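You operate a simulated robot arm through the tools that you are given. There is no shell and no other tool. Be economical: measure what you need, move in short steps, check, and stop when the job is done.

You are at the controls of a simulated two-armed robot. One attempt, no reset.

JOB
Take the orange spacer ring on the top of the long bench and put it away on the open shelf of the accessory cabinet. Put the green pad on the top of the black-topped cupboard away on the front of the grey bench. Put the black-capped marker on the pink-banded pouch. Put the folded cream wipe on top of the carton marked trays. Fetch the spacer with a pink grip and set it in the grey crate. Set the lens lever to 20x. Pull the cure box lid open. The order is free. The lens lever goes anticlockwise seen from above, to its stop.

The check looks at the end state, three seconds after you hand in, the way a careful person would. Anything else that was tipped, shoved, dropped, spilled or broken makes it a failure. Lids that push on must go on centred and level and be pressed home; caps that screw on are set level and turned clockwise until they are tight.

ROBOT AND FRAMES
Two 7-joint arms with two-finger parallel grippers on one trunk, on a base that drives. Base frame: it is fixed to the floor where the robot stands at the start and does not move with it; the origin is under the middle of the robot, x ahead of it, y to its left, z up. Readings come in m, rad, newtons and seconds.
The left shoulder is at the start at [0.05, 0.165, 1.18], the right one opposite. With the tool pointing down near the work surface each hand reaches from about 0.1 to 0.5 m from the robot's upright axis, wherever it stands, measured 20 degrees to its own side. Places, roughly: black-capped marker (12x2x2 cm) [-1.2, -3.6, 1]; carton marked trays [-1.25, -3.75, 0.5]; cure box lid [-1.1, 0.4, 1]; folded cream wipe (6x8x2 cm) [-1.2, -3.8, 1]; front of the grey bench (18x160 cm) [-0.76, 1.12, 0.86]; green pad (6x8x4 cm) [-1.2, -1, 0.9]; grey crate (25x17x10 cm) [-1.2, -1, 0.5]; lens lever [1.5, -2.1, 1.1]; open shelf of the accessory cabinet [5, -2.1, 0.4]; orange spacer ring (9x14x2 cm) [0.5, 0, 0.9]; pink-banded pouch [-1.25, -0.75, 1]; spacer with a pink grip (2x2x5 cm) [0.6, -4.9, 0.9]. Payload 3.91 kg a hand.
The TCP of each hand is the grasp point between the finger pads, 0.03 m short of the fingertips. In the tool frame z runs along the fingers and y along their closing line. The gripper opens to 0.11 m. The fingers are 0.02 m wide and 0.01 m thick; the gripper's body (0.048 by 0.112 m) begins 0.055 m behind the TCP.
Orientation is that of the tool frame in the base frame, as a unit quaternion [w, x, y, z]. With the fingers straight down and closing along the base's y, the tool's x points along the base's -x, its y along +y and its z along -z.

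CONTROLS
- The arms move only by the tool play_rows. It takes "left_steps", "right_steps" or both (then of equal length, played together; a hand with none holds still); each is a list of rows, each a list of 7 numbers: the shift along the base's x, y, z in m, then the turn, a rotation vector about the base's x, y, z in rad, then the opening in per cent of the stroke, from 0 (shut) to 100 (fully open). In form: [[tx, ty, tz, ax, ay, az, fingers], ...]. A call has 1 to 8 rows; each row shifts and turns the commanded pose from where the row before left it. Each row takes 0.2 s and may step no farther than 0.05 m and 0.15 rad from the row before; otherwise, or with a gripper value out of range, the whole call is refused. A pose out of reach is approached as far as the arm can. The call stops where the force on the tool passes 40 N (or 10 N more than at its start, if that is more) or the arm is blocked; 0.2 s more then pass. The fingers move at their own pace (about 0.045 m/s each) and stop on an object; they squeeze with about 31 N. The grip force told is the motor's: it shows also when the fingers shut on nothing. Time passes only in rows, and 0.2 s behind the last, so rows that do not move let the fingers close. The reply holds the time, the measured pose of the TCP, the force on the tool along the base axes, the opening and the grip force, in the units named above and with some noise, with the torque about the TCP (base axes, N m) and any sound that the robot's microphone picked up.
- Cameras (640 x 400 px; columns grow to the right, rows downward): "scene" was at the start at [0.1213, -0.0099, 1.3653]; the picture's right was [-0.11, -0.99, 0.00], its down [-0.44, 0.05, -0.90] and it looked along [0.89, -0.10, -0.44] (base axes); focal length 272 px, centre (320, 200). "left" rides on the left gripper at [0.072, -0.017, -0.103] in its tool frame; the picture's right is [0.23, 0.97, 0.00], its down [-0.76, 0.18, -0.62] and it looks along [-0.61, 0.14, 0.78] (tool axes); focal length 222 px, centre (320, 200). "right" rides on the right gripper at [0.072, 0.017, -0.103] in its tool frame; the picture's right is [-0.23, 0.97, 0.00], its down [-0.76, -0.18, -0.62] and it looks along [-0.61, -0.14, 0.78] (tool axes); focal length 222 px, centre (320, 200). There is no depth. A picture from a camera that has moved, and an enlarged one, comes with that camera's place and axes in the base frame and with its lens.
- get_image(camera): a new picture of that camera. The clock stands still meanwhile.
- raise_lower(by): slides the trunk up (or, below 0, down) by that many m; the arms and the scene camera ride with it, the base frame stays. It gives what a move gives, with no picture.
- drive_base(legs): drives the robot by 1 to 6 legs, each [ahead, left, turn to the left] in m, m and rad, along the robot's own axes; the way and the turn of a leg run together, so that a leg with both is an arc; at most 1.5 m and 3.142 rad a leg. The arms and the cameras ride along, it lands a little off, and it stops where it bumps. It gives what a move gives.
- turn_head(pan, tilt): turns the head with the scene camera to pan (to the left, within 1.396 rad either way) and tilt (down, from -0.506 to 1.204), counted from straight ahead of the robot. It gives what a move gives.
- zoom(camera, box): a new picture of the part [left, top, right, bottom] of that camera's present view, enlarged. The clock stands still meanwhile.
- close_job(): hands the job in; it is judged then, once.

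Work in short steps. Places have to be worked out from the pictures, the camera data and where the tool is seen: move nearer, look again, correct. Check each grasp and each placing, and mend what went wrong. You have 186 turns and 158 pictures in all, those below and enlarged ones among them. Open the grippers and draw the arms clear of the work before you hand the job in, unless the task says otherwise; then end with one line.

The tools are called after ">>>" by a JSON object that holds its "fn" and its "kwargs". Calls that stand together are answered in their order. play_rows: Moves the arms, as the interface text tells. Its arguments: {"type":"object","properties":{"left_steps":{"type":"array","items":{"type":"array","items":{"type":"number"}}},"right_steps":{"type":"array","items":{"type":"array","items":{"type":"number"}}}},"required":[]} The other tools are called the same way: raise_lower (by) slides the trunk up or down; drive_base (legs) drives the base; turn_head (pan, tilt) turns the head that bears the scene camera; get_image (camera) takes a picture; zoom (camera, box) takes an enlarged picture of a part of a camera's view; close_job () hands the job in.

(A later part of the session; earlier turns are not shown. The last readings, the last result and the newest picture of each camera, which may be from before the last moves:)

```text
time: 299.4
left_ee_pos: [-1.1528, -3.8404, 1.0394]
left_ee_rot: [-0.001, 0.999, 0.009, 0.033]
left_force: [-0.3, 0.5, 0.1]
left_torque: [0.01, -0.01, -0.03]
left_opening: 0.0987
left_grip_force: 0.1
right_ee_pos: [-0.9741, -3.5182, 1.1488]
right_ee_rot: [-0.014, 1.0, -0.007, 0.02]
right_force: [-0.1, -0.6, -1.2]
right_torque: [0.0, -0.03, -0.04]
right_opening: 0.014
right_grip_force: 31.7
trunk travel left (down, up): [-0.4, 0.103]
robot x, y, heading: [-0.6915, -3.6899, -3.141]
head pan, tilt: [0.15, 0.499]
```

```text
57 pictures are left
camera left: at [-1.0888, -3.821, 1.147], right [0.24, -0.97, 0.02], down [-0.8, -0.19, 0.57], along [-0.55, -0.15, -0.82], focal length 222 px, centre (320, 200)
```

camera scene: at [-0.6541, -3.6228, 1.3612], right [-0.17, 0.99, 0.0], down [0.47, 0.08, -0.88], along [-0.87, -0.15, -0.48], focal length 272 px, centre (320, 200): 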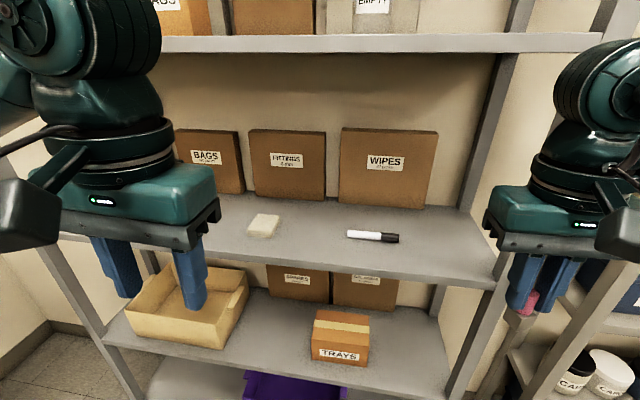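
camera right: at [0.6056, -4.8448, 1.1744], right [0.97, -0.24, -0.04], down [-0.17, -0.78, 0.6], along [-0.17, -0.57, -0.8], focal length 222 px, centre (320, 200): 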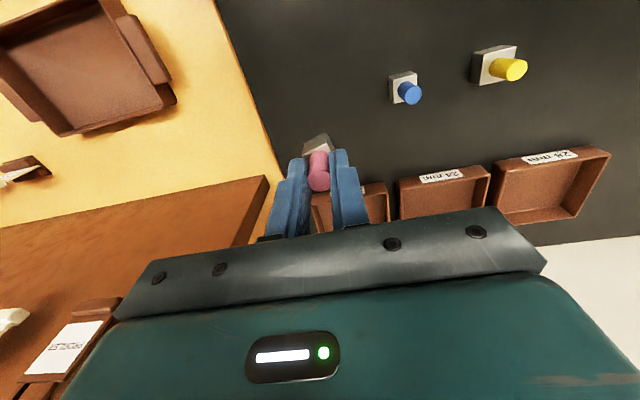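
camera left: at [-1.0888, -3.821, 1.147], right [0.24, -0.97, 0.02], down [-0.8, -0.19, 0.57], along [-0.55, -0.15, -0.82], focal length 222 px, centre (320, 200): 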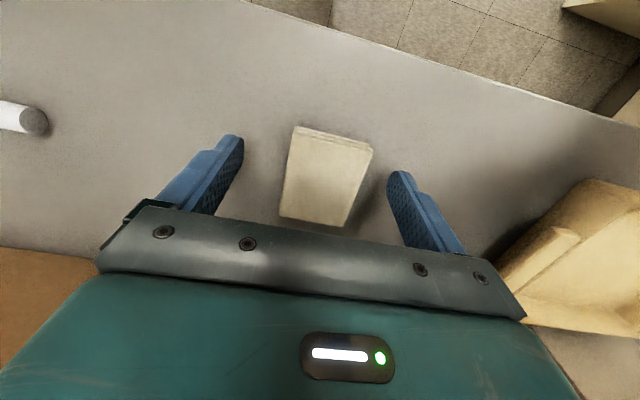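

Wipe centre ≈ [-1.172, -3.850]. I centre, descend gently and close.

>>> {"fn": "play_rows", "kwargs": {"left_steps": [[-0.019, -0.009, 0, 0, 0, 0, 90], [0, 0, -0.02, 0, 0, 0, 90], [0, 0, -0.01, 0, 0, 0, 90], [0, 0, -0.008, 0, 0, 0, 90], [0, 0, -0.006, 0, 0, 0, 90]]}}

>>> {"fn": "get_image", "kwargs": {"camera": "left"}}

```text
time: 300.4
left_ee_pos: [-1.1705, -3.8484, 1.0106]
left_ee_rot: [-0.001, 1.0, 0.009, 0.025]
left_force: [10.7, 0.5, 12.8]
left_torque: [-0.68, -0.24, 0.56]
left_opening: 0.0987
left_grip_force: 0.1
right_ee_pos: [-0.9704, -3.5178, 1.149]
right_ee_rot: [-0.016, 1.0, -0.007, 0.019]
right_force: [-0.3, 0.4, -0.5]
right_torque: [0.01, 0.01, -0.01]
right_opening: 0.0141
right_grip_force: 31.0
trunk travel left (down, up): [-0.4, 0.103]
robot x, y, heading: [-0.6934, -3.6897, -3.138]
head pan, tilt: [0.15, 0.499]
stopped in row 5 (left hand): the force on the tool passed its limit (the readings are from after the stop); the commanded pose is now the measured one
```

```text
56 pictures are left
camera left: at [-1.105, -3.8303, 1.1171], right [0.24, -0.97, 0.01], down [-0.79, -0.19, 0.59], along [-0.57, -0.15, -0.81], focal length 222 px, centre (320, 200)
```

left: 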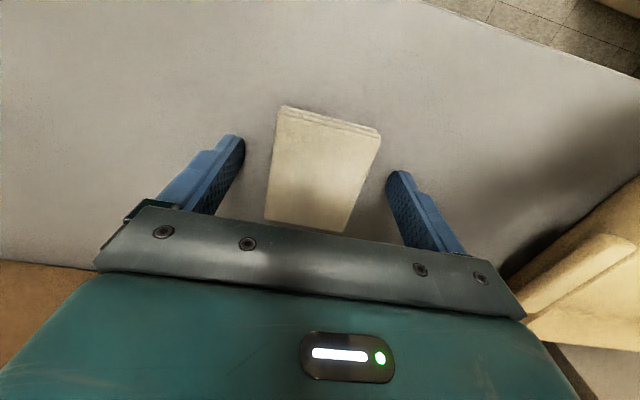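

Fingertips touch the shelf (≈0.98). I ease up 4 mm and close on the wipe.

>>> {"fn": "play_rows", "kwargs": {"left_steps": [[0, 0, 0.005, 0, 0, 0, 90], [0, 0, 0, 0, 0, 0, 0], [0, 0, 0, 0, 0, 0, 0], [0, 0, 0, 0, 0, 0, 0], [0, 0, 0, 0, 0, 0, 0], [0, 0, 0.02, 0, 0, 0, 0], [0, 0, 0.01, 0, 0, 0, 0]]}}

>>> {"fn": "get_image", "kwargs": {"camera": "left"}}

```text
time: 302.0
left_ee_pos: [-1.1739, -3.849, 1.0445]
left_ee_rot: [0.0, 1.0, 0.009, 0.025]
left_force: [-0.2, -0.1, -0.1]
left_torque: [0.01, -0.01, 0.0]
left_opening: 0.058
left_grip_force: 31.2
right_ee_pos: [-0.9729, -3.5184, 1.1479]
right_ee_rot: [-0.015, 1.0, -0.008, 0.02]
right_force: [-0.5, -0.1, -1.2]
right_torque: [0.01, 0.0, 0.01]
right_opening: 0.0139
right_grip_force: 31.4
trunk travel left (down, up): [-0.4, 0.103]
robot x, y, heading: [-0.686, -3.687, -3.143]
head pan, tilt: [0.15, 0.499]
```

```text
55 pictures are left
camera left: at [-1.1073, -3.8303, 1.1505], right [0.24, -0.97, 0.01], down [-0.79, -0.19, 0.58], along [-0.56, -0.15, -0.81], focal length 222 px, centre (320, 200)
```

left: 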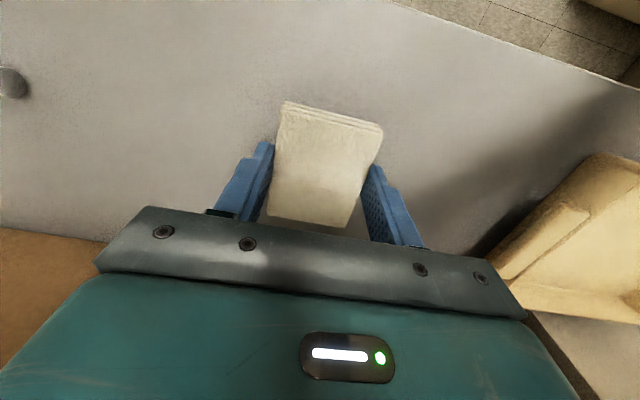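

Wipe held. I pull it out, shift the base right 0.19 m, lower the trunk, and look at the carton.

>>> {"fn": "play_rows", "kwargs": {"left_steps": [[0.045, 0, 0.005, 0, 0, 0, 0], [0.045, 0, 0.005, 0, 0, 0, 0], [0.045, 0, 0, 0, 0, 0, 0], [0.045, 0, 0, 0, 0, 0, 0], [0.03, 0, 0, 0, 0, 0, 0]]}}

>>> {"fn": "drive_base", "kwargs": {"legs": [[0, -0.19, 0]]}}

>>> {"fn": "raise_lower", "kwargs": {"by": -0.33}}

>>> {"fn": "turn_head", "kwargs": {"pan": 0.2, "tilt": 0.6}}

>>> {"fn": "get_image", "kwargs": {"camera": "scene"}}

```text
time: 303.2
left_ee_pos: [-0.9632, -3.8503, 1.052]
left_ee_rot: [-0.002, 1.0, 0.009, 0.025]
left_force: [0.3, -0.6, -0.7]
left_torque: [0.02, 0.01, 0.0]
left_opening: 0.0582
left_grip_force: 31.0
right_ee_pos: [-0.9732, -3.517, 1.148]
right_ee_rot: [-0.015, 1.0, -0.008, 0.02]
right_force: [-0.4, 0.1, 0.1]
right_torque: [-0.01, 0.01, 0.0]
right_opening: 0.0139
right_grip_force: 30.7
trunk travel left (down, up): [-0.4, 0.103]
robot x, y, heading: [-0.6949, -3.6882, -3.141]
head pan, tilt: [0.15, 0.499]
```

```text
time: 304.8
left_ee_pos: [-0.9636, -3.6592, 1.0512]
left_ee_rot: [0.0, 1.0, 0.008, 0.025]
left_force: [-0.2, 0.3, 0.1]
left_torque: [0.0, -0.01, 0.03]
left_opening: 0.0583
left_grip_force: 31.4
right_ee_pos: [-0.9727, -3.3264, 1.1485]
right_ee_rot: [-0.015, 1.0, -0.008, 0.02]
right_force: [-1.2, -0.2, -0.8]
right_torque: [-0.03, -0.05, -0.03]
right_opening: 0.0143
right_grip_force: 30.5
trunk travel left (down, up): [-0.4, 0.103]
robot x, y, heading: [-0.6901, -3.4955, 3.138]
head pan, tilt: [0.15, 0.499]
```

```text
time: 308.0
left_ee_pos: [-0.964, -3.6605, 0.721]
left_ee_rot: [-0.001, 1.0, 0.008, 0.026]
left_force: [-0.6, 0.5, -0.1]
left_torque: [0.02, 0.03, 0.01]
left_opening: 0.0582
left_grip_force: 31.3
right_ee_pos: [-0.9734, -3.3273, 0.8185]
right_ee_rot: [-0.015, 1.0, -0.009, 0.019]
right_force: [-0.6, -0.9, -1.2]
right_torque: [-0.03, 0.01, 0.0]
right_opening: 0.0138
right_grip_force: 30.6
trunk travel left (down, up): [-0.07, 0.433]
robot x, y, heading: [-0.6897, -3.4998, 3.141]
head pan, tilt: [0.15, 0.499]
```

```text
time: 308.7
left_ee_pos: [-0.9636, -3.6587, 0.7218]
left_ee_rot: [-0.002, 1.0, 0.008, 0.025]
left_force: [0.3, 0.6, 0.5]
left_torque: [0.0, -0.01, -0.02]
left_opening: 0.058
left_grip_force: 30.9
right_ee_pos: [-0.9722, -3.3258, 0.8185]
right_ee_rot: [-0.014, 1.0, -0.009, 0.02]
right_force: [0.6, 0.1, -1.2]
right_torque: [0.0, 0.01, 0.03]
right_opening: 0.014
right_grip_force: 30.9
trunk travel left (down, up): [-0.07, 0.433]
robot x, y, heading: [-0.6884, -3.4996, 3.132]
head pan, tilt: [0.201, 0.6]
```

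```text
54 pictures are left
camera scene: at [-0.8049, -3.5163, 1.0222], right [-0.2, 0.98, 0.0], down [0.55, 0.11, -0.83], along [-0.81, -0.16, -0.56], focal length 272 px, centre (320, 200)
```

scene: 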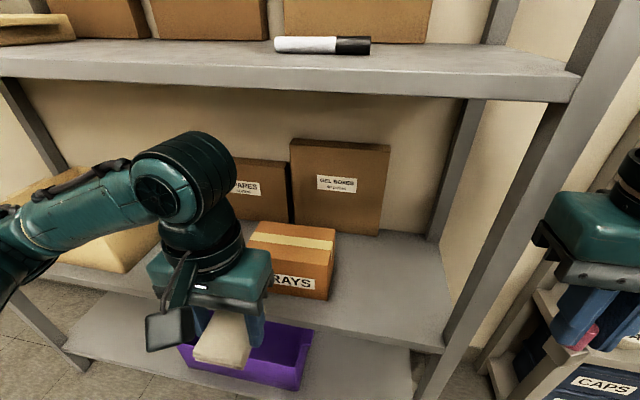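

Carton top: x -1.18…-1.30, y -3.57…-3.75, z≈0.607. I carry the wipe in at z≈0.69 over its centre.

>>> {"fn": "play_rows", "kwargs": {"left_steps": [[-0.03, 0, -0.03, 0, 0, 0, 0], [-0.045, 0, 0, 0, 0, 0, 0], [-0.045, 0, 0, 0, 0, 0, 0], [-0.045, 0, 0, 0, 0, 0, 0], [-0.045, 0, 0, 0, 0, 0, 0], [-0.04, 0, 0, 0, 0, 0, 0], [-0.02, 0, 0, 0, 0, 0, 0]]}}

>>> {"fn": "get_image", "kwargs": {"camera": "scene"}}

>>> {"fn": "get_image", "kwargs": {"camera": "left"}}

```text
time: 310.3
left_ee_pos: [-1.2353, -3.6589, 0.692]
left_ee_rot: [-0.001, 1.0, 0.007, 0.025]
left_force: [1.8, 0.5, 2.8]
left_torque: [-0.03, -0.07, 0.05]
left_opening: 0.0582
left_grip_force: 30.7
right_ee_pos: [-0.9729, -3.3268, 0.8187]
right_ee_rot: [-0.014, 1.0, -0.008, 0.02]
right_force: [0.3, -0.3, -0.6]
right_torque: [-0.02, -0.02, 0.0]
right_opening: 0.014
right_grip_force: 31.4
trunk travel left (down, up): [-0.07, 0.433]
robot x, y, heading: [-0.6888, -3.5001, 3.136]
head pan, tilt: [0.201, 0.6]
```

```text
53 pictures are left
camera scene: at [-0.8045, -3.5163, 1.0223], right [-0.2, 0.98, 0.0], down [0.55, 0.11, -0.83], along [-0.81, -0.16, -0.56], focal length 272 px, centre (320, 200)
```

scene: 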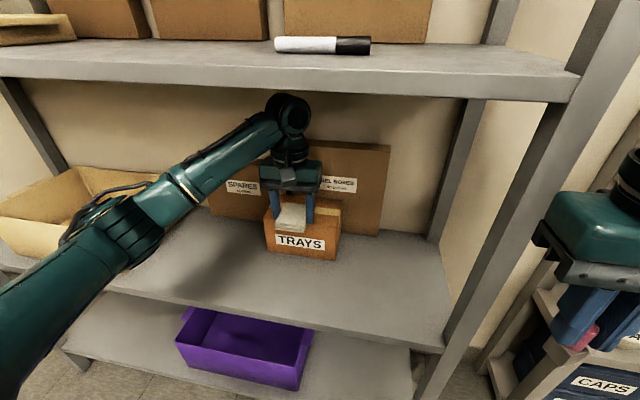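

```text
52 pictures are left
camera left: at [-1.1692, -3.6407, 0.7986], right [0.24, -0.97, 0.01], down [-0.79, -0.19, 0.58], along [-0.56, -0.15, -0.81], focal length 222 px, centre (320, 200)
```

left: 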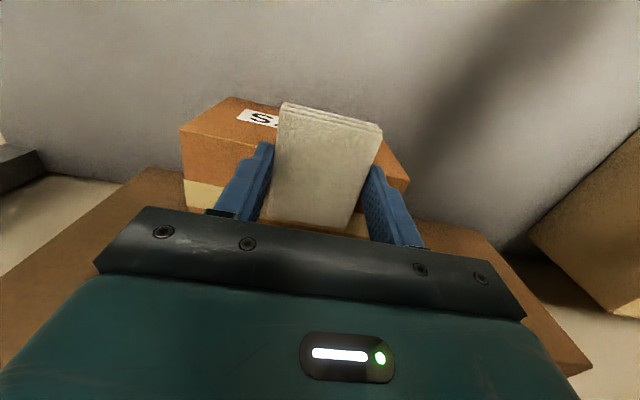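

The carton appears to have been shoved back by the wipe. I lift the wipe a little and look closely.

>>> {"fn": "play_rows", "kwargs": {"left_steps": [[0, 0, 0.015, 0, 0, 0, 0], [0, 0, 0.012, 0, 0, 0, 0]]}}

>>> {"fn": "zoom", "kwargs": {"camera": "scene", "box": [220, 130, 380, 280]}}

```text
time: 310.9
left_ee_pos: [-1.2344, -3.6594, 0.7188]
left_ee_rot: [0.0, 1.0, 0.009, 0.025]
left_force: [0.0, 0.3, 0.1]
left_torque: [-0.01, 0.01, -0.02]
left_opening: 0.0584
left_grip_force: 31.3
right_ee_pos: [-0.9727, -3.3272, 0.8198]
right_ee_rot: [-0.014, 1.0, -0.008, 0.019]
right_force: [-0.1, 0.1, -1.4]
right_torque: [-0.02, 0.02, -0.02]
right_opening: 0.0142
right_grip_force: 30.9
trunk travel left (down, up): [-0.07, 0.433]
robot x, y, heading: [-0.6903, -3.4991, 3.138]
head pan, tilt: [0.201, 0.6]
```

```text
2.67 times, centred on (300, 205) of scene
camera zoom: at [-0.8049, -3.5163, 1.0221], right [-0.2, 0.98, 0.0], down [0.55, 0.11, -0.83], along [-0.81, -0.16, -0.56], focal length 726 px, centre (373, 187)
```

zoom: 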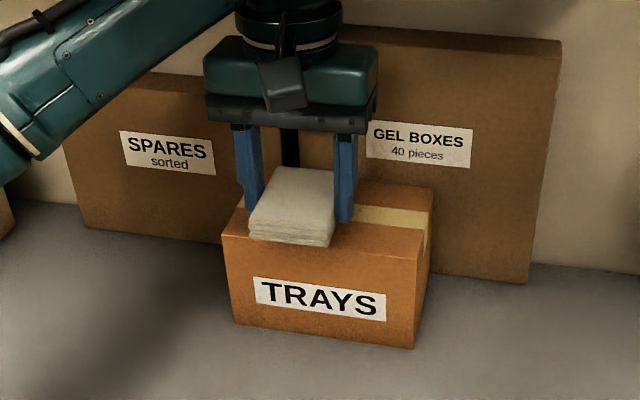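

The carton (10 cm tall, top z≈0.657) was pushed back about 0.107 m until it met the boxes, which haven't moved. Plan: lay the wipe on its middle, then press the open fingertips on either side of the wipe and drag the carton forward again. I drive 5.5 cm forward to bring the wipe over the centre, then lower.

>>> {"fn": "drive_base", "kwargs": {"legs": [[0.055, 0, 0]]}}

>>> {"fn": "play_rows", "kwargs": {"left_steps": [[0, 0.006, -0.012, 0, 0, 0, 0], [0, 0, -0.012, 0, 0, 0, 0], [0, 0, -0.006, 0, 0, 0, 0]]}}

>>> {"fn": "zoom", "kwargs": {"camera": "scene", "box": [220, 130, 380, 280]}}

```text
time: 311.8
left_ee_pos: [-1.2874, -3.6585, 0.7193]
left_ee_rot: [-0.001, 1.0, 0.008, 0.025]
left_force: [0.6, 0.4, -0.6]
left_torque: [-0.01, 0.0, -0.01]
left_opening: 0.0581
left_grip_force: 31.2
right_ee_pos: [-1.0261, -3.3268, 0.8196]
right_ee_rot: [-0.014, 1.0, -0.008, 0.019]
right_force: [6.4, -0.3, -5.3]
right_torque: [0.08, 0.42, 0.09]
right_opening: 0.0144
right_grip_force: 30.8
trunk travel left (down, up): [-0.07, 0.433]
robot x, y, heading: [-0.7425, -3.5012, 3.14]
head pan, tilt: [0.201, 0.6]
```

```text
time: 312.6
left_ee_pos: [-1.2879, -3.6545, 0.6921]
left_ee_rot: [-0.003, 1.0, 0.007, 0.024]
left_force: [2.5, 0.8, 12.6]
left_torque: [-0.11, -0.44, 0.06]
left_opening: 0.0584
left_grip_force: 30.8
right_ee_pos: [-1.0274, -3.3265, 0.8194]
right_ee_rot: [-0.015, 1.0, -0.01, 0.019]
right_force: [0.3, 0.3, -0.1]
right_torque: [0.0, 0.01, -0.02]
right_opening: 0.014
right_grip_force: 30.5
trunk travel left (down, up): [-0.07, 0.433]
robot x, y, heading: [-0.7397, -3.5004, 3.14]
head pan, tilt: [0.201, 0.6]
```

```text
2.67 times, centred on (300, 205) of scene
camera zoom: at [-0.8583, -3.5159, 1.0226], right [-0.2, 0.98, 0.0], down [0.55, 0.11, -0.83], along [-0.81, -0.16, -0.56], focal length 726 px, centre (373, 187)
```

zoom: 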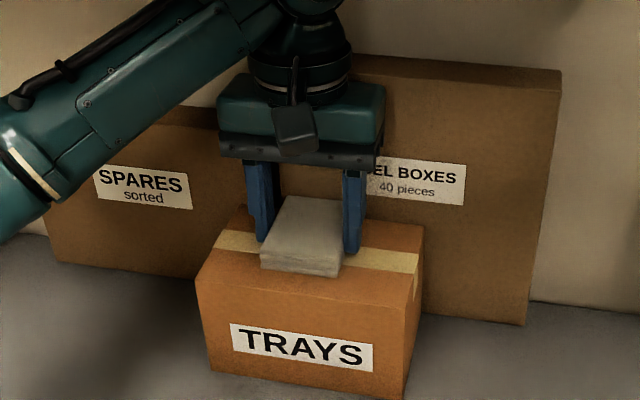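

The wipe lies on the carton's middle under 12 N. I press slightly more and test whether the carton comes along when pulled forward.

>>> {"fn": "play_rows", "kwargs": {"left_steps": [[0.0, 0, -0.003, 0, 0, 0, 0], [0.01, 0, 0, 0, 0, 0, 0], [0.01, 0, 0, 0, 0, 0, 0], [0.01, 0, 0, 0, 0, 0, 0]]}}

>>> {"fn": "zoom", "kwargs": {"camera": "scene", "box": [220, 130, 380, 280]}}

```text
time: 313.6
left_ee_pos: [-1.2586, -3.6535, 0.6905]
left_ee_rot: [-0.003, 1.0, 0.008, 0.02]
left_force: [-11.7, 0.2, 33.8]
left_torque: [-0.08, 0.3, -0.05]
left_opening: 0.0582
left_grip_force: 31.0
right_ee_pos: [-1.0261, -3.326, 0.819]
right_ee_rot: [-0.015, 1.0, -0.009, 0.018]
right_force: [0.2, 0.3, -1.2]
right_torque: [0.02, -0.01, -0.02]
right_opening: 0.0142
right_grip_force: 31.0
trunk travel left (down, up): [-0.07, 0.433]
robot x, y, heading: [-0.7434, -3.4958, 3.135]
head pan, tilt: [0.201, 0.6]
```

```text
2.67 times, centred on (300, 205) of scene
camera zoom: at [-0.8576, -3.5155, 1.0226], right [-0.2, 0.98, 0.0], down [0.55, 0.11, -0.83], along [-0.81, -0.16, -0.56], focal length 726 px, centre (373, 187)
```

zoom: 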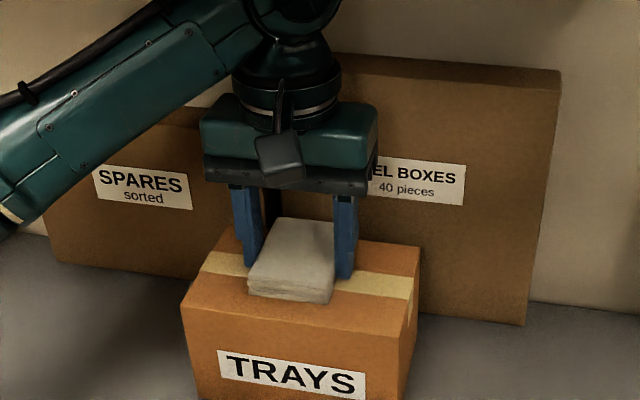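

The carton follows. I ease the pressure a touch and drag the remaining 7.7 cm.

>>> {"fn": "play_rows", "kwargs": {"left_steps": [[0.01, 0, 0.001, 0, 0, 0, 0], [0.012, 0, 0, 0, 0, 0, 0], [0.012, 0, 0, 0, 0, 0, 0], [0.012, 0, 0, 0, 0, 0, 0], [0.012, 0, 0, 0, 0, 0, 0], [0.012, 0, 0, 0, 0, 0, 0], [0.007, 0, 0, 0, 0, 0, 0]]}}

>>> {"fn": "get_image", "kwargs": {"camera": "scene"}}

```text
time: 315.2
left_ee_pos: [-1.1813, -3.6533, 0.6907]
left_ee_rot: [-0.002, 1.0, 0.007, 0.022]
left_force: [-9.4, -0.7, 28.1]
left_torque: [0.04, 0.32, 0.02]
left_opening: 0.058
left_grip_force: 30.9
right_ee_pos: [-1.0252, -3.3258, 0.8182]
right_ee_rot: [-0.015, 1.0, -0.009, 0.019]
right_force: [-0.5, 0.2, -0.9]
right_torque: [-0.02, -0.01, 0.04]
right_opening: 0.014
right_grip_force: 31.0
trunk travel left (down, up): [-0.07, 0.433]
robot x, y, heading: [-0.742, -3.4998, 3.141]
head pan, tilt: [0.201, 0.6]
```

```text
48 pictures are left
camera scene: at [-0.8581, -3.5157, 1.0224], right [-0.2, 0.98, 0.0], down [0.55, 0.11, -0.83], along [-0.81, -0.16, -0.56], focal length 272 px, centre (320, 200)
```

scene: 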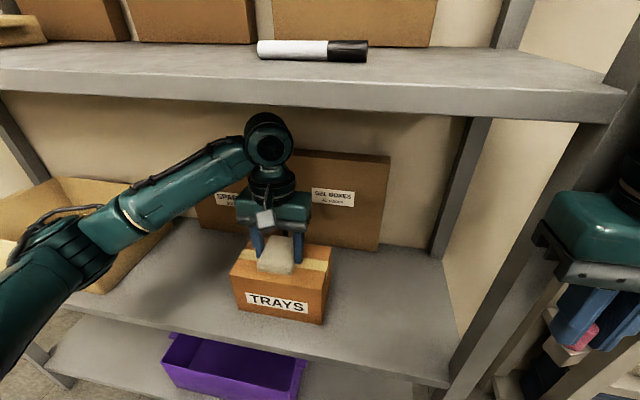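

The carton is back (front x≈-1.136 vs -1.133 before). I release the wipe, lift slightly and withdraw.

>>> {"fn": "play_rows", "kwargs": {"left_steps": [[0, 0, 0.002, 0, 0, 0, 30], [0, 0, 0, 0, 0, 0, 70], [0, 0, 0, 0, 0, 0, 90], [0, 0, 0.02, 0, 0, 0, 90], [0.03, 0, 0.015, 0, 0, 0, 90], [0.045, 0, 0, 0, 0, 0, 90], [0.045, 0, 0, 0, 0, 0, 90], [0.045, 0, 0, 0, 0, 0, 90]]}}

>>> {"fn": "get_image", "kwargs": {"camera": "scene"}}

```text
time: 317.0
left_ee_pos: [-1.0143, -3.6539, 0.7224]
left_ee_rot: [0.0, 1.0, 0.008, 0.025]
left_force: [-0.7, -0.2, -0.6]
left_torque: [-0.02, 0.05, 0.02]
left_opening: 0.0993
left_grip_force: 0.0
right_ee_pos: [-1.0274, -3.3276, 0.8192]
right_ee_rot: [-0.015, 1.0, -0.009, 0.02]
right_force: [3.7, -0.1, -0.9]
right_torque: [0.08, 0.42, 0.09]
right_opening: 0.0141
right_grip_force: 31.7
trunk travel left (down, up): [-0.07, 0.433]
robot x, y, heading: [-0.7464, -3.4999, 3.134]
head pan, tilt: [0.201, 0.6]
```

```text
47 pictures are left
camera scene: at [-0.8589, -3.5162, 1.0223], right [-0.2, 0.98, 0.0], down [0.55, 0.11, -0.83], along [-0.81, -0.16, -0.56], focal length 272 px, centre (320, 200)
```

scene: 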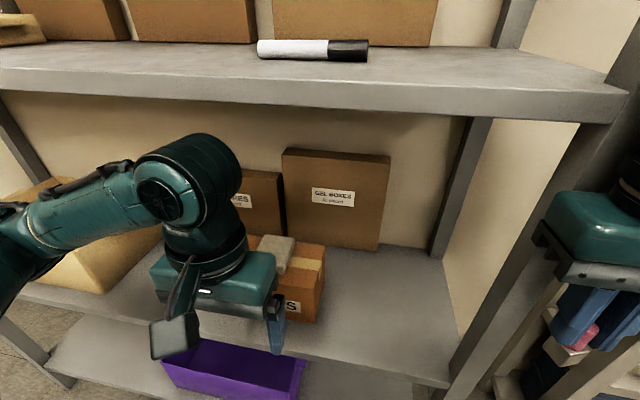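

The wipe lies on the carton. I back off, raise the trunk, and yaw the left hand 90° for the marker.

>>> {"fn": "drive_base", "kwargs": {"legs": [[-0.1, 0, 0.005]]}}

>>> {"fn": "raise_lower", "kwargs": {"by": 0.33}}

>>> {"fn": "play_rows", "kwargs": {"left_steps": [[0, 0.01, 0.003, 0, 0, -0.15, 55], [0, 0.01, 0.003, 0, 0, -0.15, 55], [0, 0.01, 0, 0, 0, -0.15, 55], [0, 0.01, 0, 0, 0, -0.15, 55], [0, 0.01, 0, 0, 0, -0.15, 55], [0, 0.01, 0, 0, 0, -0.15, 55], [0, 0.01, 0, 0, 0, -0.15, 55], [0, 0.006, 0, 0, 0, -0.15, 55]]}}

>>> {"fn": "play_rows", "kwargs": {"left_steps": [[-0.02, 0, 0, 0, 0, -0.15, 55], [-0.02, 0, 0, 0, 0, -0.15, 55], [-0.03, 0, 0, 0, 0, -0.06, 55]]}}

>>> {"fn": "get_image", "kwargs": {"camera": "scene"}}

```text
time: 318.2
left_ee_pos: [-0.9141, -3.6547, 0.7225]
left_ee_rot: [-0.001, 1.0, 0.011, 0.025]
left_force: [0.7, 0.1, 0.8]
left_torque: [-0.01, 0.0, 0.04]
left_opening: 0.099
left_grip_force: 0.1
right_ee_pos: [-0.9274, -3.3291, 0.819]
right_ee_rot: [-0.014, 1.0, -0.006, 0.018]
right_force: [-0.1, 0.6, -0.9]
right_torque: [0.0, -0.03, 0.02]
right_opening: 0.014
right_grip_force: 31.0
trunk travel left (down, up): [-0.07, 0.433]
robot x, y, heading: [-0.6446, -3.4996, -3.139]
head pan, tilt: [0.201, 0.6]
```

```text
time: 321.4
left_ee_pos: [-0.9133, -3.6556, 1.0517]
left_ee_rot: [-0.001, 1.0, 0.01, 0.025]
left_force: [0.6, -0.1, 0.9]
left_torque: [0.0, 0.01, 0.01]
left_opening: 0.0991
left_grip_force: 0.0
right_ee_pos: [-0.9284, -3.328, 1.1489]
right_ee_rot: [-0.015, 1.0, -0.007, 0.02]
right_force: [-0.4, -0.6, -0.2]
right_torque: [-0.01, 0.0, -0.02]
right_opening: 0.014
right_grip_force: 30.6
trunk travel left (down, up): [-0.4, 0.103]
robot x, y, heading: [-0.6395, -3.4986, -3.138]
head pan, tilt: [0.201, 0.6]
```

```text
time: 323.2
left_ee_pos: [-0.9142, -3.5784, 1.0591]
left_ee_rot: [0.013, 0.83, -0.557, 0.021]
left_force: [-0.1, 0.5, 1.2]
left_torque: [0.01, -0.02, 0.0]
left_opening: 0.0602
left_grip_force: 0.1
right_ee_pos: [-0.9294, -3.3287, 1.1491]
right_ee_rot: [-0.014, 1.0, -0.006, 0.019]
right_force: [-0.8, 0.5, -1.3]
right_torque: [-0.01, 0.01, 0.0]
right_opening: 0.0137
right_grip_force: 31.7
trunk travel left (down, up): [-0.4, 0.103]
robot x, y, heading: [-0.6411, -3.4971, -3.141]
head pan, tilt: [0.201, 0.6]
```

```text
time: 324.0
left_ee_pos: [-0.9861, -3.5785, 1.0581]
left_ee_rot: [0.017, 0.718, -0.696, 0.019]
left_force: [0.2, 0.7, 0.0]
left_torque: [0.0, 0.0, 0.0]
left_opening: 0.0607
left_grip_force: 0.2
right_ee_pos: [-0.9272, -3.3273, 1.1477]
right_ee_rot: [-0.015, 1.0, -0.006, 0.019]
right_force: [0.6, 0.7, -1.1]
right_torque: [-0.03, 0.01, 0.0]
right_opening: 0.0139
right_grip_force: 31.1
trunk travel left (down, up): [-0.4, 0.103]
robot x, y, heading: [-0.647, -3.4986, -3.136]
head pan, tilt: [0.201, 0.6]
```

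```text
46 pictures are left
camera scene: at [-0.7589, -3.5169, 1.3521], right [-0.2, 0.98, 0.0], down [0.55, 0.11, -0.82], along [-0.81, -0.17, -0.57], focal length 272 px, centre (320, 200)
```

scene: 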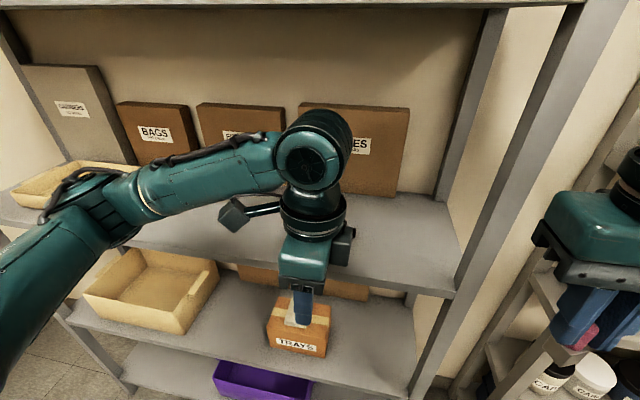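

I move the hand in over the marker and look with its camera.

>>> {"fn": "play_rows", "kwargs": {"left_steps": [[-0.04, 0, 0, 0, 0, 0, 55], [-0.04, 0, 0, 0, 0, 0, 55], [-0.04, 0, 0, 0, 0, 0, 55], [-0.04, -0.005, 0, 0, 0, 0, 55]]}}

>>> {"fn": "get_image", "kwargs": {"camera": "left"}}

```text
time: 325.0
left_ee_pos: [-1.1437, -3.5848, 1.0581]
left_ee_rot: [0.017, 0.718, -0.696, 0.019]
left_force: [0.2, 0.0, -0.5]
left_torque: [-0.01, -0.02, 0.02]
left_opening: 0.0607
left_grip_force: 0.1
right_ee_pos: [-0.9292, -3.3281, 1.1484]
right_ee_rot: [-0.015, 1.0, -0.007, 0.019]
right_force: [0.1, -0.5, -1.3]
right_torque: [-0.02, -0.01, -0.01]
right_opening: 0.0136
right_grip_force: 31.1
trunk travel left (down, up): [-0.4, 0.103]
robot x, y, heading: [-0.6446, -3.5002, -3.136]
head pan, tilt: [0.201, 0.6]
```

```text
45 pictures are left
camera left: at [-1.1264, -3.6497, 1.1653], right [-0.97, -0.26, 0.01], down [-0.2, 0.79, 0.58], along [-0.16, 0.56, -0.81], focal length 222 px, centre (320, 200)
```

left: 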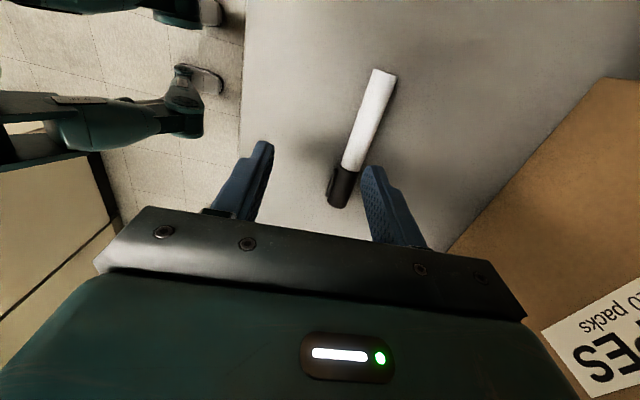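

Marker lies along y at x≈-1.178, centre y≈-3.586. I centre on it, descend to z≈1.014 and close.

>>> {"fn": "play_rows", "kwargs": {"left_steps": [[-0.034, 0, 0, 0, 0, 0, 55], [0, 0, -0.025, 0, 0, 0, 55], [0, 0, -0.017, 0, 0, 0, 55], [0, 0, 0, 0, 0, 0, 0], [0, 0, 0, 0, 0, 0, 0], [0, 0, 0, 0, 0, 0, 0], [0, 0, 0, 0, 0, 0, 0], [0, 0, 0.02, 0, 0, 0, 0]]}}

>>> {"fn": "get_image", "kwargs": {"camera": "left"}}

```text
time: 326.8
left_ee_pos: [-1.1766, -3.585, 1.038]
left_ee_rot: [0.017, 0.718, -0.696, 0.019]
left_force: [0.3, -1.8, -0.3]
left_torque: [-0.01, 0.0, -0.01]
left_opening: 0.0152
left_grip_force: 31.0
right_ee_pos: [-0.9272, -3.3279, 1.1494]
right_ee_rot: [-0.014, 1.0, -0.007, 0.019]
right_force: [0.2, 0.5, -2.3]
right_torque: [0.0, 0.01, 0.03]
right_opening: 0.014
right_grip_force: 30.8
trunk travel left (down, up): [-0.4, 0.103]
robot x, y, heading: [-0.644, -3.4974, -3.136]
head pan, tilt: [0.201, 0.6]
```

```text
44 pictures are left
camera left: at [-1.1593, -3.6501, 1.1449], right [-0.97, -0.26, 0.01], down [-0.2, 0.79, 0.58], along [-0.16, 0.56, -0.81], focal length 222 px, centre (320, 200)
```

left: 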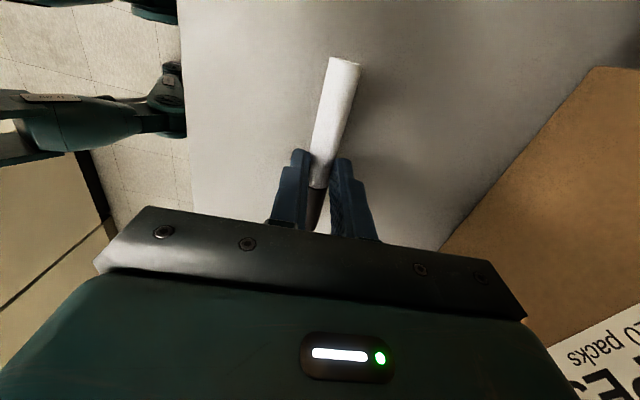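

Marker gripped. I pull it out, back off, and strafe up to the cupboard.

>>> {"fn": "play_rows", "kwargs": {"left_steps": [[0.04, 0, 0.005, 0, 0, 0, 0], [0.045, 0, 0.005, 0, 0, 0, 0], [0.045, 0, 0.005, 0, 0, 0, 0], [0.045, 0, 0.01, 0, 0, 0, 0], [0.045, 0, 0.02, 0, 0, 0, 0], [0.03, 0, 0.03, 0, 0, 0, 0]]}}

>>> {"fn": "drive_base", "kwargs": {"legs": [[-0.09, 0, 0], [0, -1.25, 0], [0, -1.15, 0]]}}

>>> {"fn": "turn_head", "kwargs": {"pan": -0.2, "tilt": 0.6}}

>>> {"fn": "get_image", "kwargs": {"camera": "scene"}}

```text
time: 328.2
left_ee_pos: [-0.9273, -3.5842, 1.1119]
left_ee_rot: [0.017, 0.719, -0.695, 0.02]
left_force: [0.7, 1.1, 0.4]
left_torque: [0.0, 0.02, 0.0]
left_opening: 0.0151
left_grip_force: 30.9
right_ee_pos: [-0.9275, -3.3273, 1.1493]
right_ee_rot: [-0.015, 1.0, -0.007, 0.02]
right_force: [-0.8, -0.2, 0.1]
right_torque: [0.02, -0.01, 0.01]
right_opening: 0.014
right_grip_force: 30.7
trunk travel left (down, up): [-0.4, 0.103]
robot x, y, heading: [-0.6423, -3.4972, -3.136]
head pan, tilt: [0.201, 0.6]
```

```text
time: 340.8
left_ee_pos: [-0.8504, -1.1706, 1.1111]
left_ee_rot: [0.017, 0.718, -0.696, 0.019]
left_force: [0.1, -0.1, -0.1]
left_torque: [0.04, -0.01, -0.03]
left_opening: 0.0149
left_grip_force: 31.4
right_ee_pos: [-0.8501, -0.916, 1.1486]
right_ee_rot: [-0.015, 1.0, -0.008, 0.019]
right_force: [0.1, 0.3, -1.4]
right_torque: [0.01, -0.01, -0.02]
right_opening: 0.0142
right_grip_force: 31.6
trunk travel left (down, up): [-0.4, 0.103]
robot x, y, heading: [-0.5651, -1.0839, -3.139]
head pan, tilt: [0.201, 0.6]
```

```text
time: 341.6
left_ee_pos: [-0.8501, -1.1706, 1.1113]
left_ee_rot: [0.017, 0.718, -0.696, 0.018]
left_force: [0.7, 0.8, 0.3]
left_torque: [-0.01, 0.02, 0.02]
left_opening: 0.0156
left_grip_force: 31.0
right_ee_pos: [-0.8495, -0.916, 1.1484]
right_ee_rot: [-0.014, 1.0, -0.008, 0.02]
right_force: [-0.8, -0.4, -0.9]
right_torque: [0.01, 0.01, 0.01]
right_opening: 0.014
right_grip_force: 30.7
trunk travel left (down, up): [-0.4, 0.103]
robot x, y, heading: [-0.5647, -1.086, -3.143]
head pan, tilt: [-0.201, 0.6]
```

```text
43 pictures are left
camera scene: at [-0.6804, -1.0699, 1.3522], right [0.2, 0.98, 0.0], down [0.55, -0.11, -0.83], along [-0.81, 0.16, -0.56], focal length 272 px, centre (320, 200)
```

scene: 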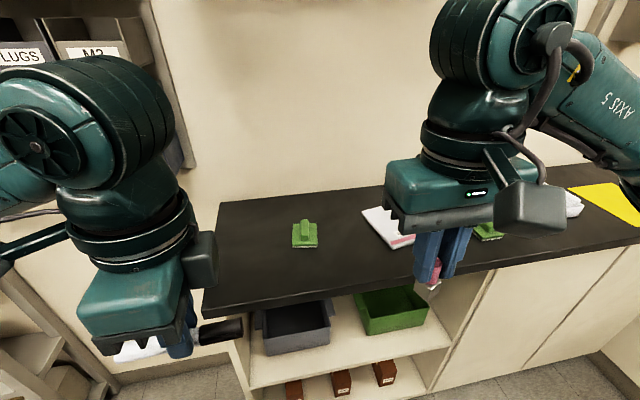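

I see the green pad at [-1.185,-1.01], the pink-banded pouch near [-1.17,-0.80] and the grey crate on the shelf below. First the marker: I strafe right and move closer.

>>> {"fn": "drive_base", "kwargs": {"legs": [[0.09, -0.38, 0]]}}

>>> {"fn": "turn_head", "kwargs": {"pan": 0.1, "tilt": 0.7}}

>>> {"fn": "get_image", "kwargs": {"camera": "scene"}}

```text
time: 344.1
left_ee_pos: [-0.9408, -0.7919, 1.1115]
left_ee_rot: [0.018, 0.716, -0.698, 0.019]
left_force: [0.5, 0.0, -0.7]
left_torque: [-0.01, -0.02, -0.03]
left_opening: 0.0152
left_grip_force: 30.7
right_ee_pos: [-0.9397, -0.5355, 1.1494]
right_ee_rot: [-0.015, 1.0, -0.009, 0.019]
right_force: [0.0, 1.0, -0.9]
right_torque: [0.01, -0.01, 0.02]
right_opening: 0.0141
right_grip_force: 30.5
trunk travel left (down, up): [-0.4, 0.103]
robot x, y, heading: [-0.6582, -0.7091, 3.134]
head pan, tilt: [-0.201, 0.6]
```

```text
time: 344.9
left_ee_pos: [-0.9407, -0.7916, 1.1109]
left_ee_rot: [0.017, 0.716, -0.697, 0.018]
left_force: [0.6, 0.1, -0.5]
left_torque: [-0.02, 0.0, 0.03]
left_opening: 0.0154
left_grip_force: 31.1
right_ee_pos: [-0.9379, -0.5357, 1.1474]
right_ee_rot: [-0.015, 1.0, -0.01, 0.02]
right_force: [0.2, 1.2, -1.4]
right_torque: [0.03, 0.0, -0.03]
right_opening: 0.0137
right_grip_force: 31.3
trunk travel left (down, up): [-0.4, 0.103]
robot x, y, heading: [-0.6525, -0.7092, 3.138]
head pan, tilt: [0.099, 0.7]
```

```text
42 pictures are left
camera scene: at [-0.7685, -0.7163, 1.3436], right [-0.1, 1.0, 0.0], down [0.64, 0.06, -0.77], along [-0.76, -0.07, -0.64], focal length 272 px, centre (320, 200)
```

scene: 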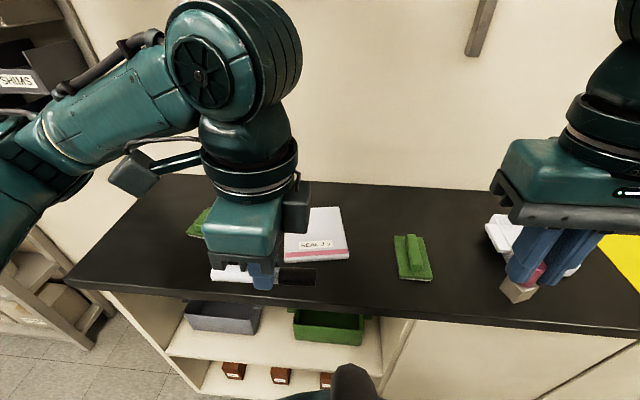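

The pouch spans x -1.09…-1.26, y -0.81…-0.70. I turn the hand back so the marker lies along the pouch's length and bring it over the middle.

>>> {"fn": "play_rows", "kwargs": {"left_steps": [[-0.02, 0.004, 0, 0, 0, 0.149, 0], [-0.02, 0.004, 0, 0, 0, 0.149, 0], [-0.02, 0.004, 0, 0, 0, 0.149, 0], [-0.02, 0.004, 0, 0, 0, 0.149, 0], [-0.02, 0.004, 0, 0, 0, 0.149, 0], [-0.02, 0.004, 0, 0, 0, 0.149, 0], [-0.02, 0.004, 0, 0, 0, 0.149, 0], [-0.02, 0.004, 0, 0, 0, 0.149, 0]]}}

>>> {"fn": "play_rows", "kwargs": {"left_steps": [[-0.025, 0, -0.01, 0, 0, 0.149, 0], [-0.025, 0, -0.02, 0, 0, 0.149, 0], [-0.025, 0, -0.02, 0, 0, 0.08, 0]]}}

>>> {"fn": "get_image", "kwargs": {"camera": "scene"}}

>>> {"fn": "get_image", "kwargs": {"camera": "left"}}

```text
time: 346.7
left_ee_pos: [-1.1022, -0.7584, 1.1111]
left_ee_rot: [0.003, 0.984, -0.175, 0.025]
left_force: [0.9, -0.2, -0.3]
left_torque: [-0.01, -0.01, 0.02]
left_opening: 0.0155
left_grip_force: 30.9
right_ee_pos: [-0.9385, -0.536, 1.148]
right_ee_rot: [-0.015, 1.0, -0.01, 0.019]
right_force: [0.3, -0.1, -1.2]
right_torque: [0.02, -0.03, 0.01]
right_opening: 0.0139
right_grip_force: 31.3
trunk travel left (down, up): [-0.4, 0.103]
robot x, y, heading: [-0.6545, -0.7077, 3.134]
head pan, tilt: [0.099, 0.7]
```

```text
time: 347.5
left_ee_pos: [-1.1771, -0.7589, 1.0604]
left_ee_rot: [-0.002, 1.0, 0.014, 0.025]
left_force: [-1.0, -0.7, -0.5]
left_torque: [-0.02, -0.01, 0.0]
left_opening: 0.0153
left_grip_force: 31.0
right_ee_pos: [-0.9386, -0.5362, 1.1488]
right_ee_rot: [-0.015, 1.0, -0.009, 0.02]
right_force: [-0.3, 0.1, -1.0]
right_torque: [0.02, -0.03, -0.01]
right_opening: 0.0139
right_grip_force: 31.2
trunk travel left (down, up): [-0.4, 0.103]
robot x, y, heading: [-0.6568, -0.7076, 3.134]
head pan, tilt: [0.099, 0.7]
```

```text
41 pictures are left
camera scene: at [-0.769, -0.7162, 1.3435], right [-0.1, 1.0, 0.0], down [0.64, 0.06, -0.76], along [-0.76, -0.07, -0.64], focal length 272 px, centre (320, 200)
```

scene: 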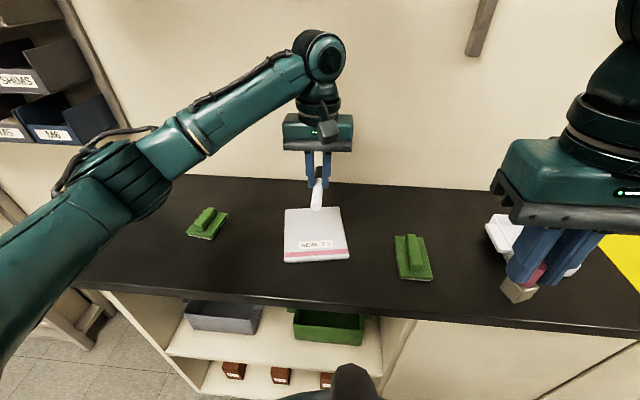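

```text
40 pictures are left
camera left: at [-1.1122, -0.7394, 1.1673], right [0.25, -0.97, 0.01], down [-0.79, -0.2, 0.58], along [-0.56, -0.16, -0.81], focal length 222 px, centre (320, 200)
```

left: 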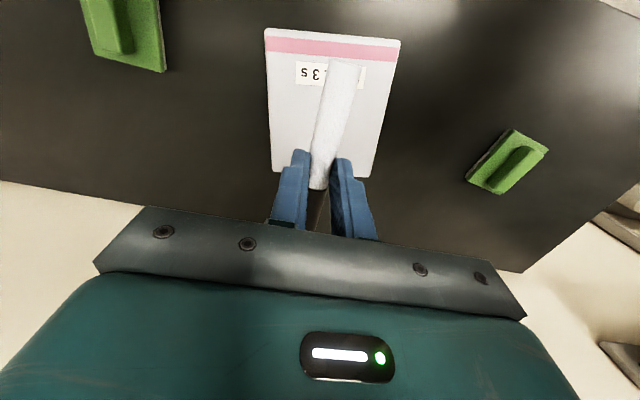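

The marker is over the pouch (centre ≈[-1.18,-0.767]). I lower until contact.

>>> {"fn": "play_rows", "kwargs": {"left_steps": [[0, -0.006, -0.03, 0, 0, 0, 0], [0, 0, -0.03, 0, 0, 0, 0], [0, 0, -0.02, 0, 0, 0, 0], [0, 0, -0.01, 0, 0, 0, 0], [0, 0, -0.008, 0, 0, 0, 0]]}}

>>> {"fn": "zoom", "kwargs": {"camera": "scene", "box": [260, 130, 380, 280]}}

```text
time: 348.7
left_ee_pos: [-1.1763, -0.7647, 0.9636]
left_ee_rot: [-0.001, 1.0, 0.013, 0.026]
left_force: [0.0, -0.9, 0.1]
left_torque: [0.04, 0.0, 0.03]
left_opening: 0.0154
left_grip_force: 30.9
right_ee_pos: [-0.9388, -0.5353, 1.1477]
right_ee_rot: [-0.014, 1.0, -0.009, 0.019]
right_force: [0.0, -0.3, 0.0]
right_torque: [-0.01, -0.03, -0.01]
right_opening: 0.0141
right_grip_force: 30.8
trunk travel left (down, up): [-0.4, 0.103]
robot x, y, heading: [-0.6565, -0.7078, 3.14]
head pan, tilt: [0.099, 0.7]
```

```text
2.67 times, centred on (320, 205) of scene
camera zoom: at [-0.7685, -0.7164, 1.3435], right [-0.1, 1.0, 0.0], down [0.64, 0.06, -0.76], along [-0.76, -0.07, -0.64], focal length 726 px, centre (320, 187)
```

zoom: 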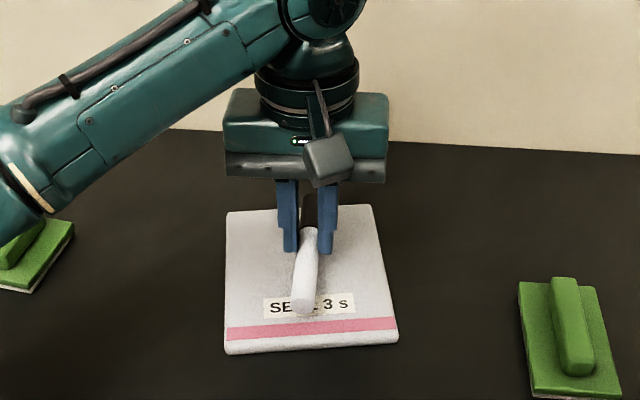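

Not in contact yet (marker bottom ≈0.928). Further down in small steps.

>>> {"fn": "play_rows", "kwargs": {"left_steps": [[0, 0, -0.008, 0, 0, 0, 0], [0, 0, -0.006, 0, 0, 0, 0], [0, 0, -0.006, 0, 0, 0, 0], [0, 0, -0.005, 0, 0, 0, 0]]}}

```text
time: 349.7
left_ee_pos: [-1.1744, -0.7645, 0.9445]
left_ee_rot: [-0.003, 1.0, 0.014, 0.022]
left_force: [-1.7, -3.7, 29.3]
left_torque: [-0.15, 0.06, 0.02]
left_opening: 0.0152
left_grip_force: 30.8
right_ee_pos: [-0.936, -0.5357, 1.1493]
right_ee_rot: [-0.015, 1.0, -0.01, 0.019]
right_force: [1.5, -0.5, -1.8]
right_torque: [-0.01, 0.01, -0.01]
right_opening: 0.0139
right_grip_force: 31.8
trunk travel left (down, up): [-0.4, 0.103]
robot x, y, heading: [-0.657, -0.7069, 3.133]
head pan, tilt: [0.099, 0.7]
```

Contact (29 N). I ease up 3 mm, open, lift and draw the hand back.

>>> {"fn": "play_rows", "kwargs": {"left_steps": [[0, 0, 0.004, 0, 0, 0, 0], [0, 0, 0, 0, 0, 0, 15], [0, 0, 0, 0, 0, 0, 25], [0, 0, 0, 0, 0, 0, 45], [0, 0, 0.03, 0, 0, 0, 45], [0, 0, 0.045, 0, 0, 0, 45], [0.03, 0, 0.04, 0, 0, 0, 45], [0.045, 0, 0.01, 0, 0, 0, 45]]}}

>>> {"fn": "play_rows", "kwargs": {"left_steps": [[0.045, -0.015, 0.01, 0, 0, 0, 45], [0.045, -0.02, 0.01, 0, 0, 0, 45], [0.045, -0.02, 0.01, 0, 0, 0, 45], [0.03, -0.02, 0.0, 0, 0, 0, 45]]}}

>>> {"fn": "zoom", "kwargs": {"camera": "scene", "box": [170, 180, 450, 380]}}

```text
time: 351.5
left_ee_pos: [-1.0996, -0.7644, 1.0669]
left_ee_rot: [-0.001, 1.0, 0.015, 0.025]
left_force: [0.9, -0.3, -0.2]
left_torque: [0.0, 0.03, 0.0]
left_opening: 0.0493
left_grip_force: 0.1
right_ee_pos: [-0.9385, -0.5372, 1.1494]
right_ee_rot: [-0.015, 1.0, -0.009, 0.019]
right_force: [0.6, 0.1, 0.4]
right_torque: [0.0, -0.02, 0.04]
right_opening: 0.0141
right_grip_force: 30.8
trunk travel left (down, up): [-0.4, 0.103]
robot x, y, heading: [-0.6564, -0.7077, 3.14]
head pan, tilt: [0.099, 0.7]
```

```text
refused: row 2 steps farther than a row can; nothing moved
```

```text
2.00 times, centred on (310, 280) of scene
camera zoom: at [-0.768, -0.7166, 1.3436], right [-0.1, 1.0, 0.0], down [0.64, 0.06, -0.77], along [-0.76, -0.07, -0.64], focal length 545 px, centre (340, 40)
```

zoom: 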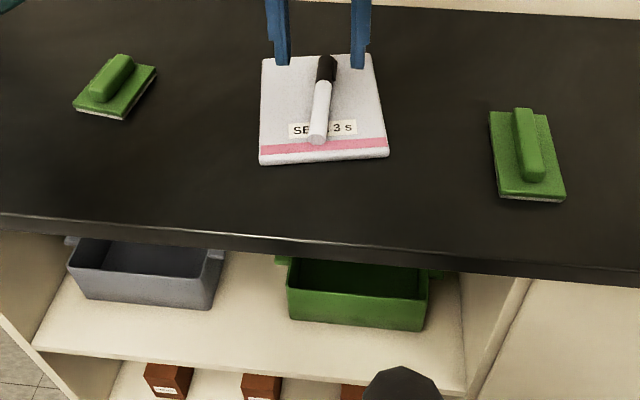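

The marker lies well on the pouch. Next the spacer: I retract the left hand, strafe in front of the grey crate (centre ≈[-1.23,-1.05], rim ≈0.54) and lower the trunk.

>>> {"fn": "play_rows", "kwargs": {"left_steps": [[0.045, -0.015, 0.01, 0, 0, 0, 45], [0.045, -0.015, 0.01, 0, 0, 0, 45], [0.045, -0.015, 0.01, 0, 0, 0, 45], [0.03, -0.02, 0.0, 0, 0, 0, 45]]}}

>>> {"fn": "drive_base", "kwargs": {"legs": [[0.0, 0.51, 0.003]]}}

>>> {"fn": "raise_lower", "kwargs": {"by": -0.4}}

>>> {"fn": "turn_head", "kwargs": {"pan": -0.2, "tilt": 0.6}}

>>> {"fn": "get_image", "kwargs": {"camera": "scene"}}

```text
time: 352.5
left_ee_pos: [-0.9351, -0.8291, 1.098]
left_ee_rot: [-0.001, 1.0, 0.014, 0.025]
left_force: [-0.3, 0.2, -0.5]
left_torque: [-0.01, -0.01, 0.0]
left_opening: 0.0497
left_grip_force: 0.0
right_ee_pos: [-0.9379, -0.5368, 1.1489]
right_ee_rot: [-0.015, 1.0, -0.009, 0.019]
right_force: [0.1, 0.5, -0.6]
right_torque: [-0.03, 0.0, -0.01]
right_opening: 0.0139
right_grip_force: 31.3
trunk travel left (down, up): [-0.4, 0.103]
robot x, y, heading: [-0.6574, -0.709, 3.135]
head pan, tilt: [0.099, 0.7]
```

```text
time: 355.5
left_ee_pos: [-0.9348, -1.3399, 1.0982]
left_ee_rot: [-0.001, 1.0, 0.016, 0.025]
left_force: [0.1, -0.3, -0.6]
left_torque: [0.01, 0.01, 0.01]
left_opening: 0.0495
left_grip_force: 0.0
right_ee_pos: [-0.9406, -1.0462, 1.1484]
right_ee_rot: [-0.015, 1.0, -0.007, 0.019]
right_force: [-0.7, -0.2, -1.3]
right_torque: [0.02, 0.03, 0.02]
right_opening: 0.014
right_grip_force: 30.6
trunk travel left (down, up): [-0.4, 0.103]
robot x, y, heading: [-0.659, -1.218, -3.139]
head pan, tilt: [0.099, 0.7]
```

```text
time: 359.3
left_ee_pos: [-0.9345, -1.3391, 0.6987]
left_ee_rot: [-0.001, 1.0, 0.015, 0.025]
left_force: [1.2, -0.7, -0.1]
left_torque: [0.0, 0.01, -0.01]
left_opening: 0.0495
left_grip_force: 0.2
right_ee_pos: [-0.9392, -1.0472, 0.7494]
right_ee_rot: [-0.015, 1.0, -0.005, 0.019]
right_force: [0.5, 0.5, -1.3]
right_torque: [0.01, -0.01, -0.03]
right_opening: 0.0141
right_grip_force: 31.0
trunk travel left (down, up): [0.0, 0.503]
robot x, y, heading: [-0.6587, -1.2191, -3.141]
head pan, tilt: [0.099, 0.7]
```

```text
time: 360.1
left_ee_pos: [-0.9356, -1.3383, 0.6985]
left_ee_rot: [-0.002, 1.0, 0.016, 0.026]
left_force: [-0.1, -0.3, -0.5]
left_torque: [0.0, -0.02, -0.02]
left_opening: 0.0493
left_grip_force: 0.0
right_ee_pos: [-0.9397, -1.0471, 0.7483]
right_ee_rot: [-0.015, 1.0, -0.007, 0.02]
right_force: [-0.2, -0.5, -0.9]
right_torque: [-0.02, 0.0, -0.02]
right_opening: 0.0142
right_grip_force: 30.5
trunk travel left (down, up): [0.0, 0.503]
robot x, y, heading: [-0.6569, -1.2178, -3.137]
head pan, tilt: [-0.201, 0.6]
```

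```text
37 pictures are left
camera scene: at [-0.7711, -1.2003, 0.9522], right [0.2, 0.98, 0.0], down [0.55, -0.11, -0.82], along [-0.81, 0.16, -0.57], focal length 272 px, centre (320, 200)
```

scene: 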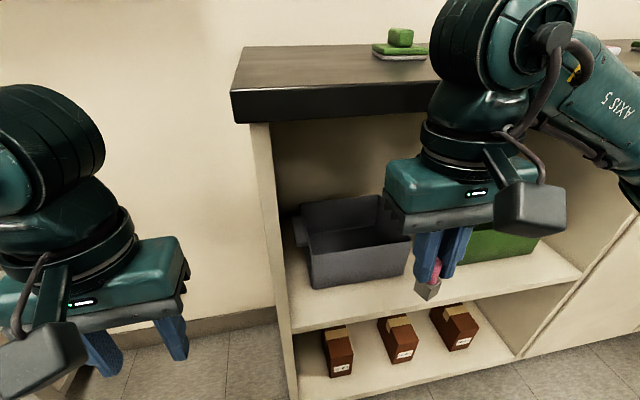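

The rim is at ≈0.585 and the counter's underside ≈0.872, so a vertical hand would barely fit. I pitch the hand 0.75 rad forward, go in over the rim, then level it inside.

>>> {"fn": "play_rows", "kwargs": {"right_steps": [[0, 0, -0.02, 0, 0.15, 0, 0], [0, 0, -0.02, 0, 0.15, 0, 0], [0, 0, -0.02, 0, 0.15, 0, 0], [0, 0, -0.02, 0, 0.15, 0, 0], [-0.01, 0, -0.02, 0, 0.15, 0, 0], [-0.04, 0, 0, 0, 0, 0, 0], [-0.03, 0, 0, 0, 0, 0, 0]]}}

>>> {"fn": "get_image", "kwargs": {"camera": "scene"}}

```text
time: 361.7
left_ee_pos: [-0.9353, -1.3377, 0.6977]
left_ee_rot: [-0.001, 1.0, 0.016, 0.026]
left_force: [0.2, 0.3, 0.0]
left_torque: [0.0, 0.04, 0.02]
left_opening: 0.0496
left_grip_force: 0.1
right_ee_pos: [-1.1012, -1.0829, 0.6815]
right_ee_rot: [-0.011, 0.937, -0.011, -0.348]
right_force: [0.0, -0.4, -1.1]
right_torque: [0.02, -0.03, -0.06]
right_opening: 0.014
right_grip_force: 31.3
right hand out of reach, approached as far as the arm can: row 3, 4, 5
trunk travel left (down, up): [0.0, 0.503]
robot x, y, heading: [-0.6561, -1.221, -3.138]
head pan, tilt: [-0.201, 0.6]
```

```text
36 pictures are left
camera scene: at [-0.771, -1.2003, 0.9522], right [0.2, 0.98, 0.0], down [0.55, -0.11, -0.83], along [-0.81, 0.16, -0.56], focal length 272 px, centre (320, 200)
```

scene: 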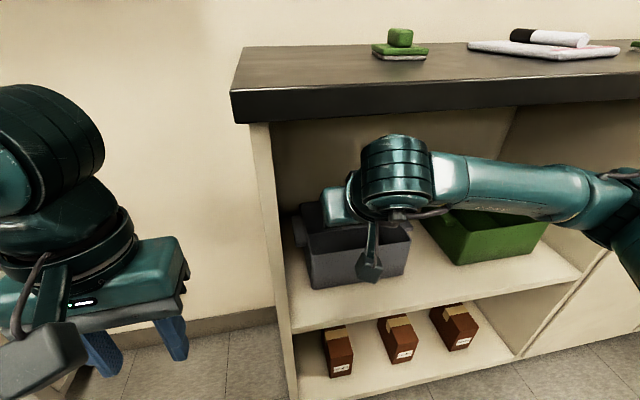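

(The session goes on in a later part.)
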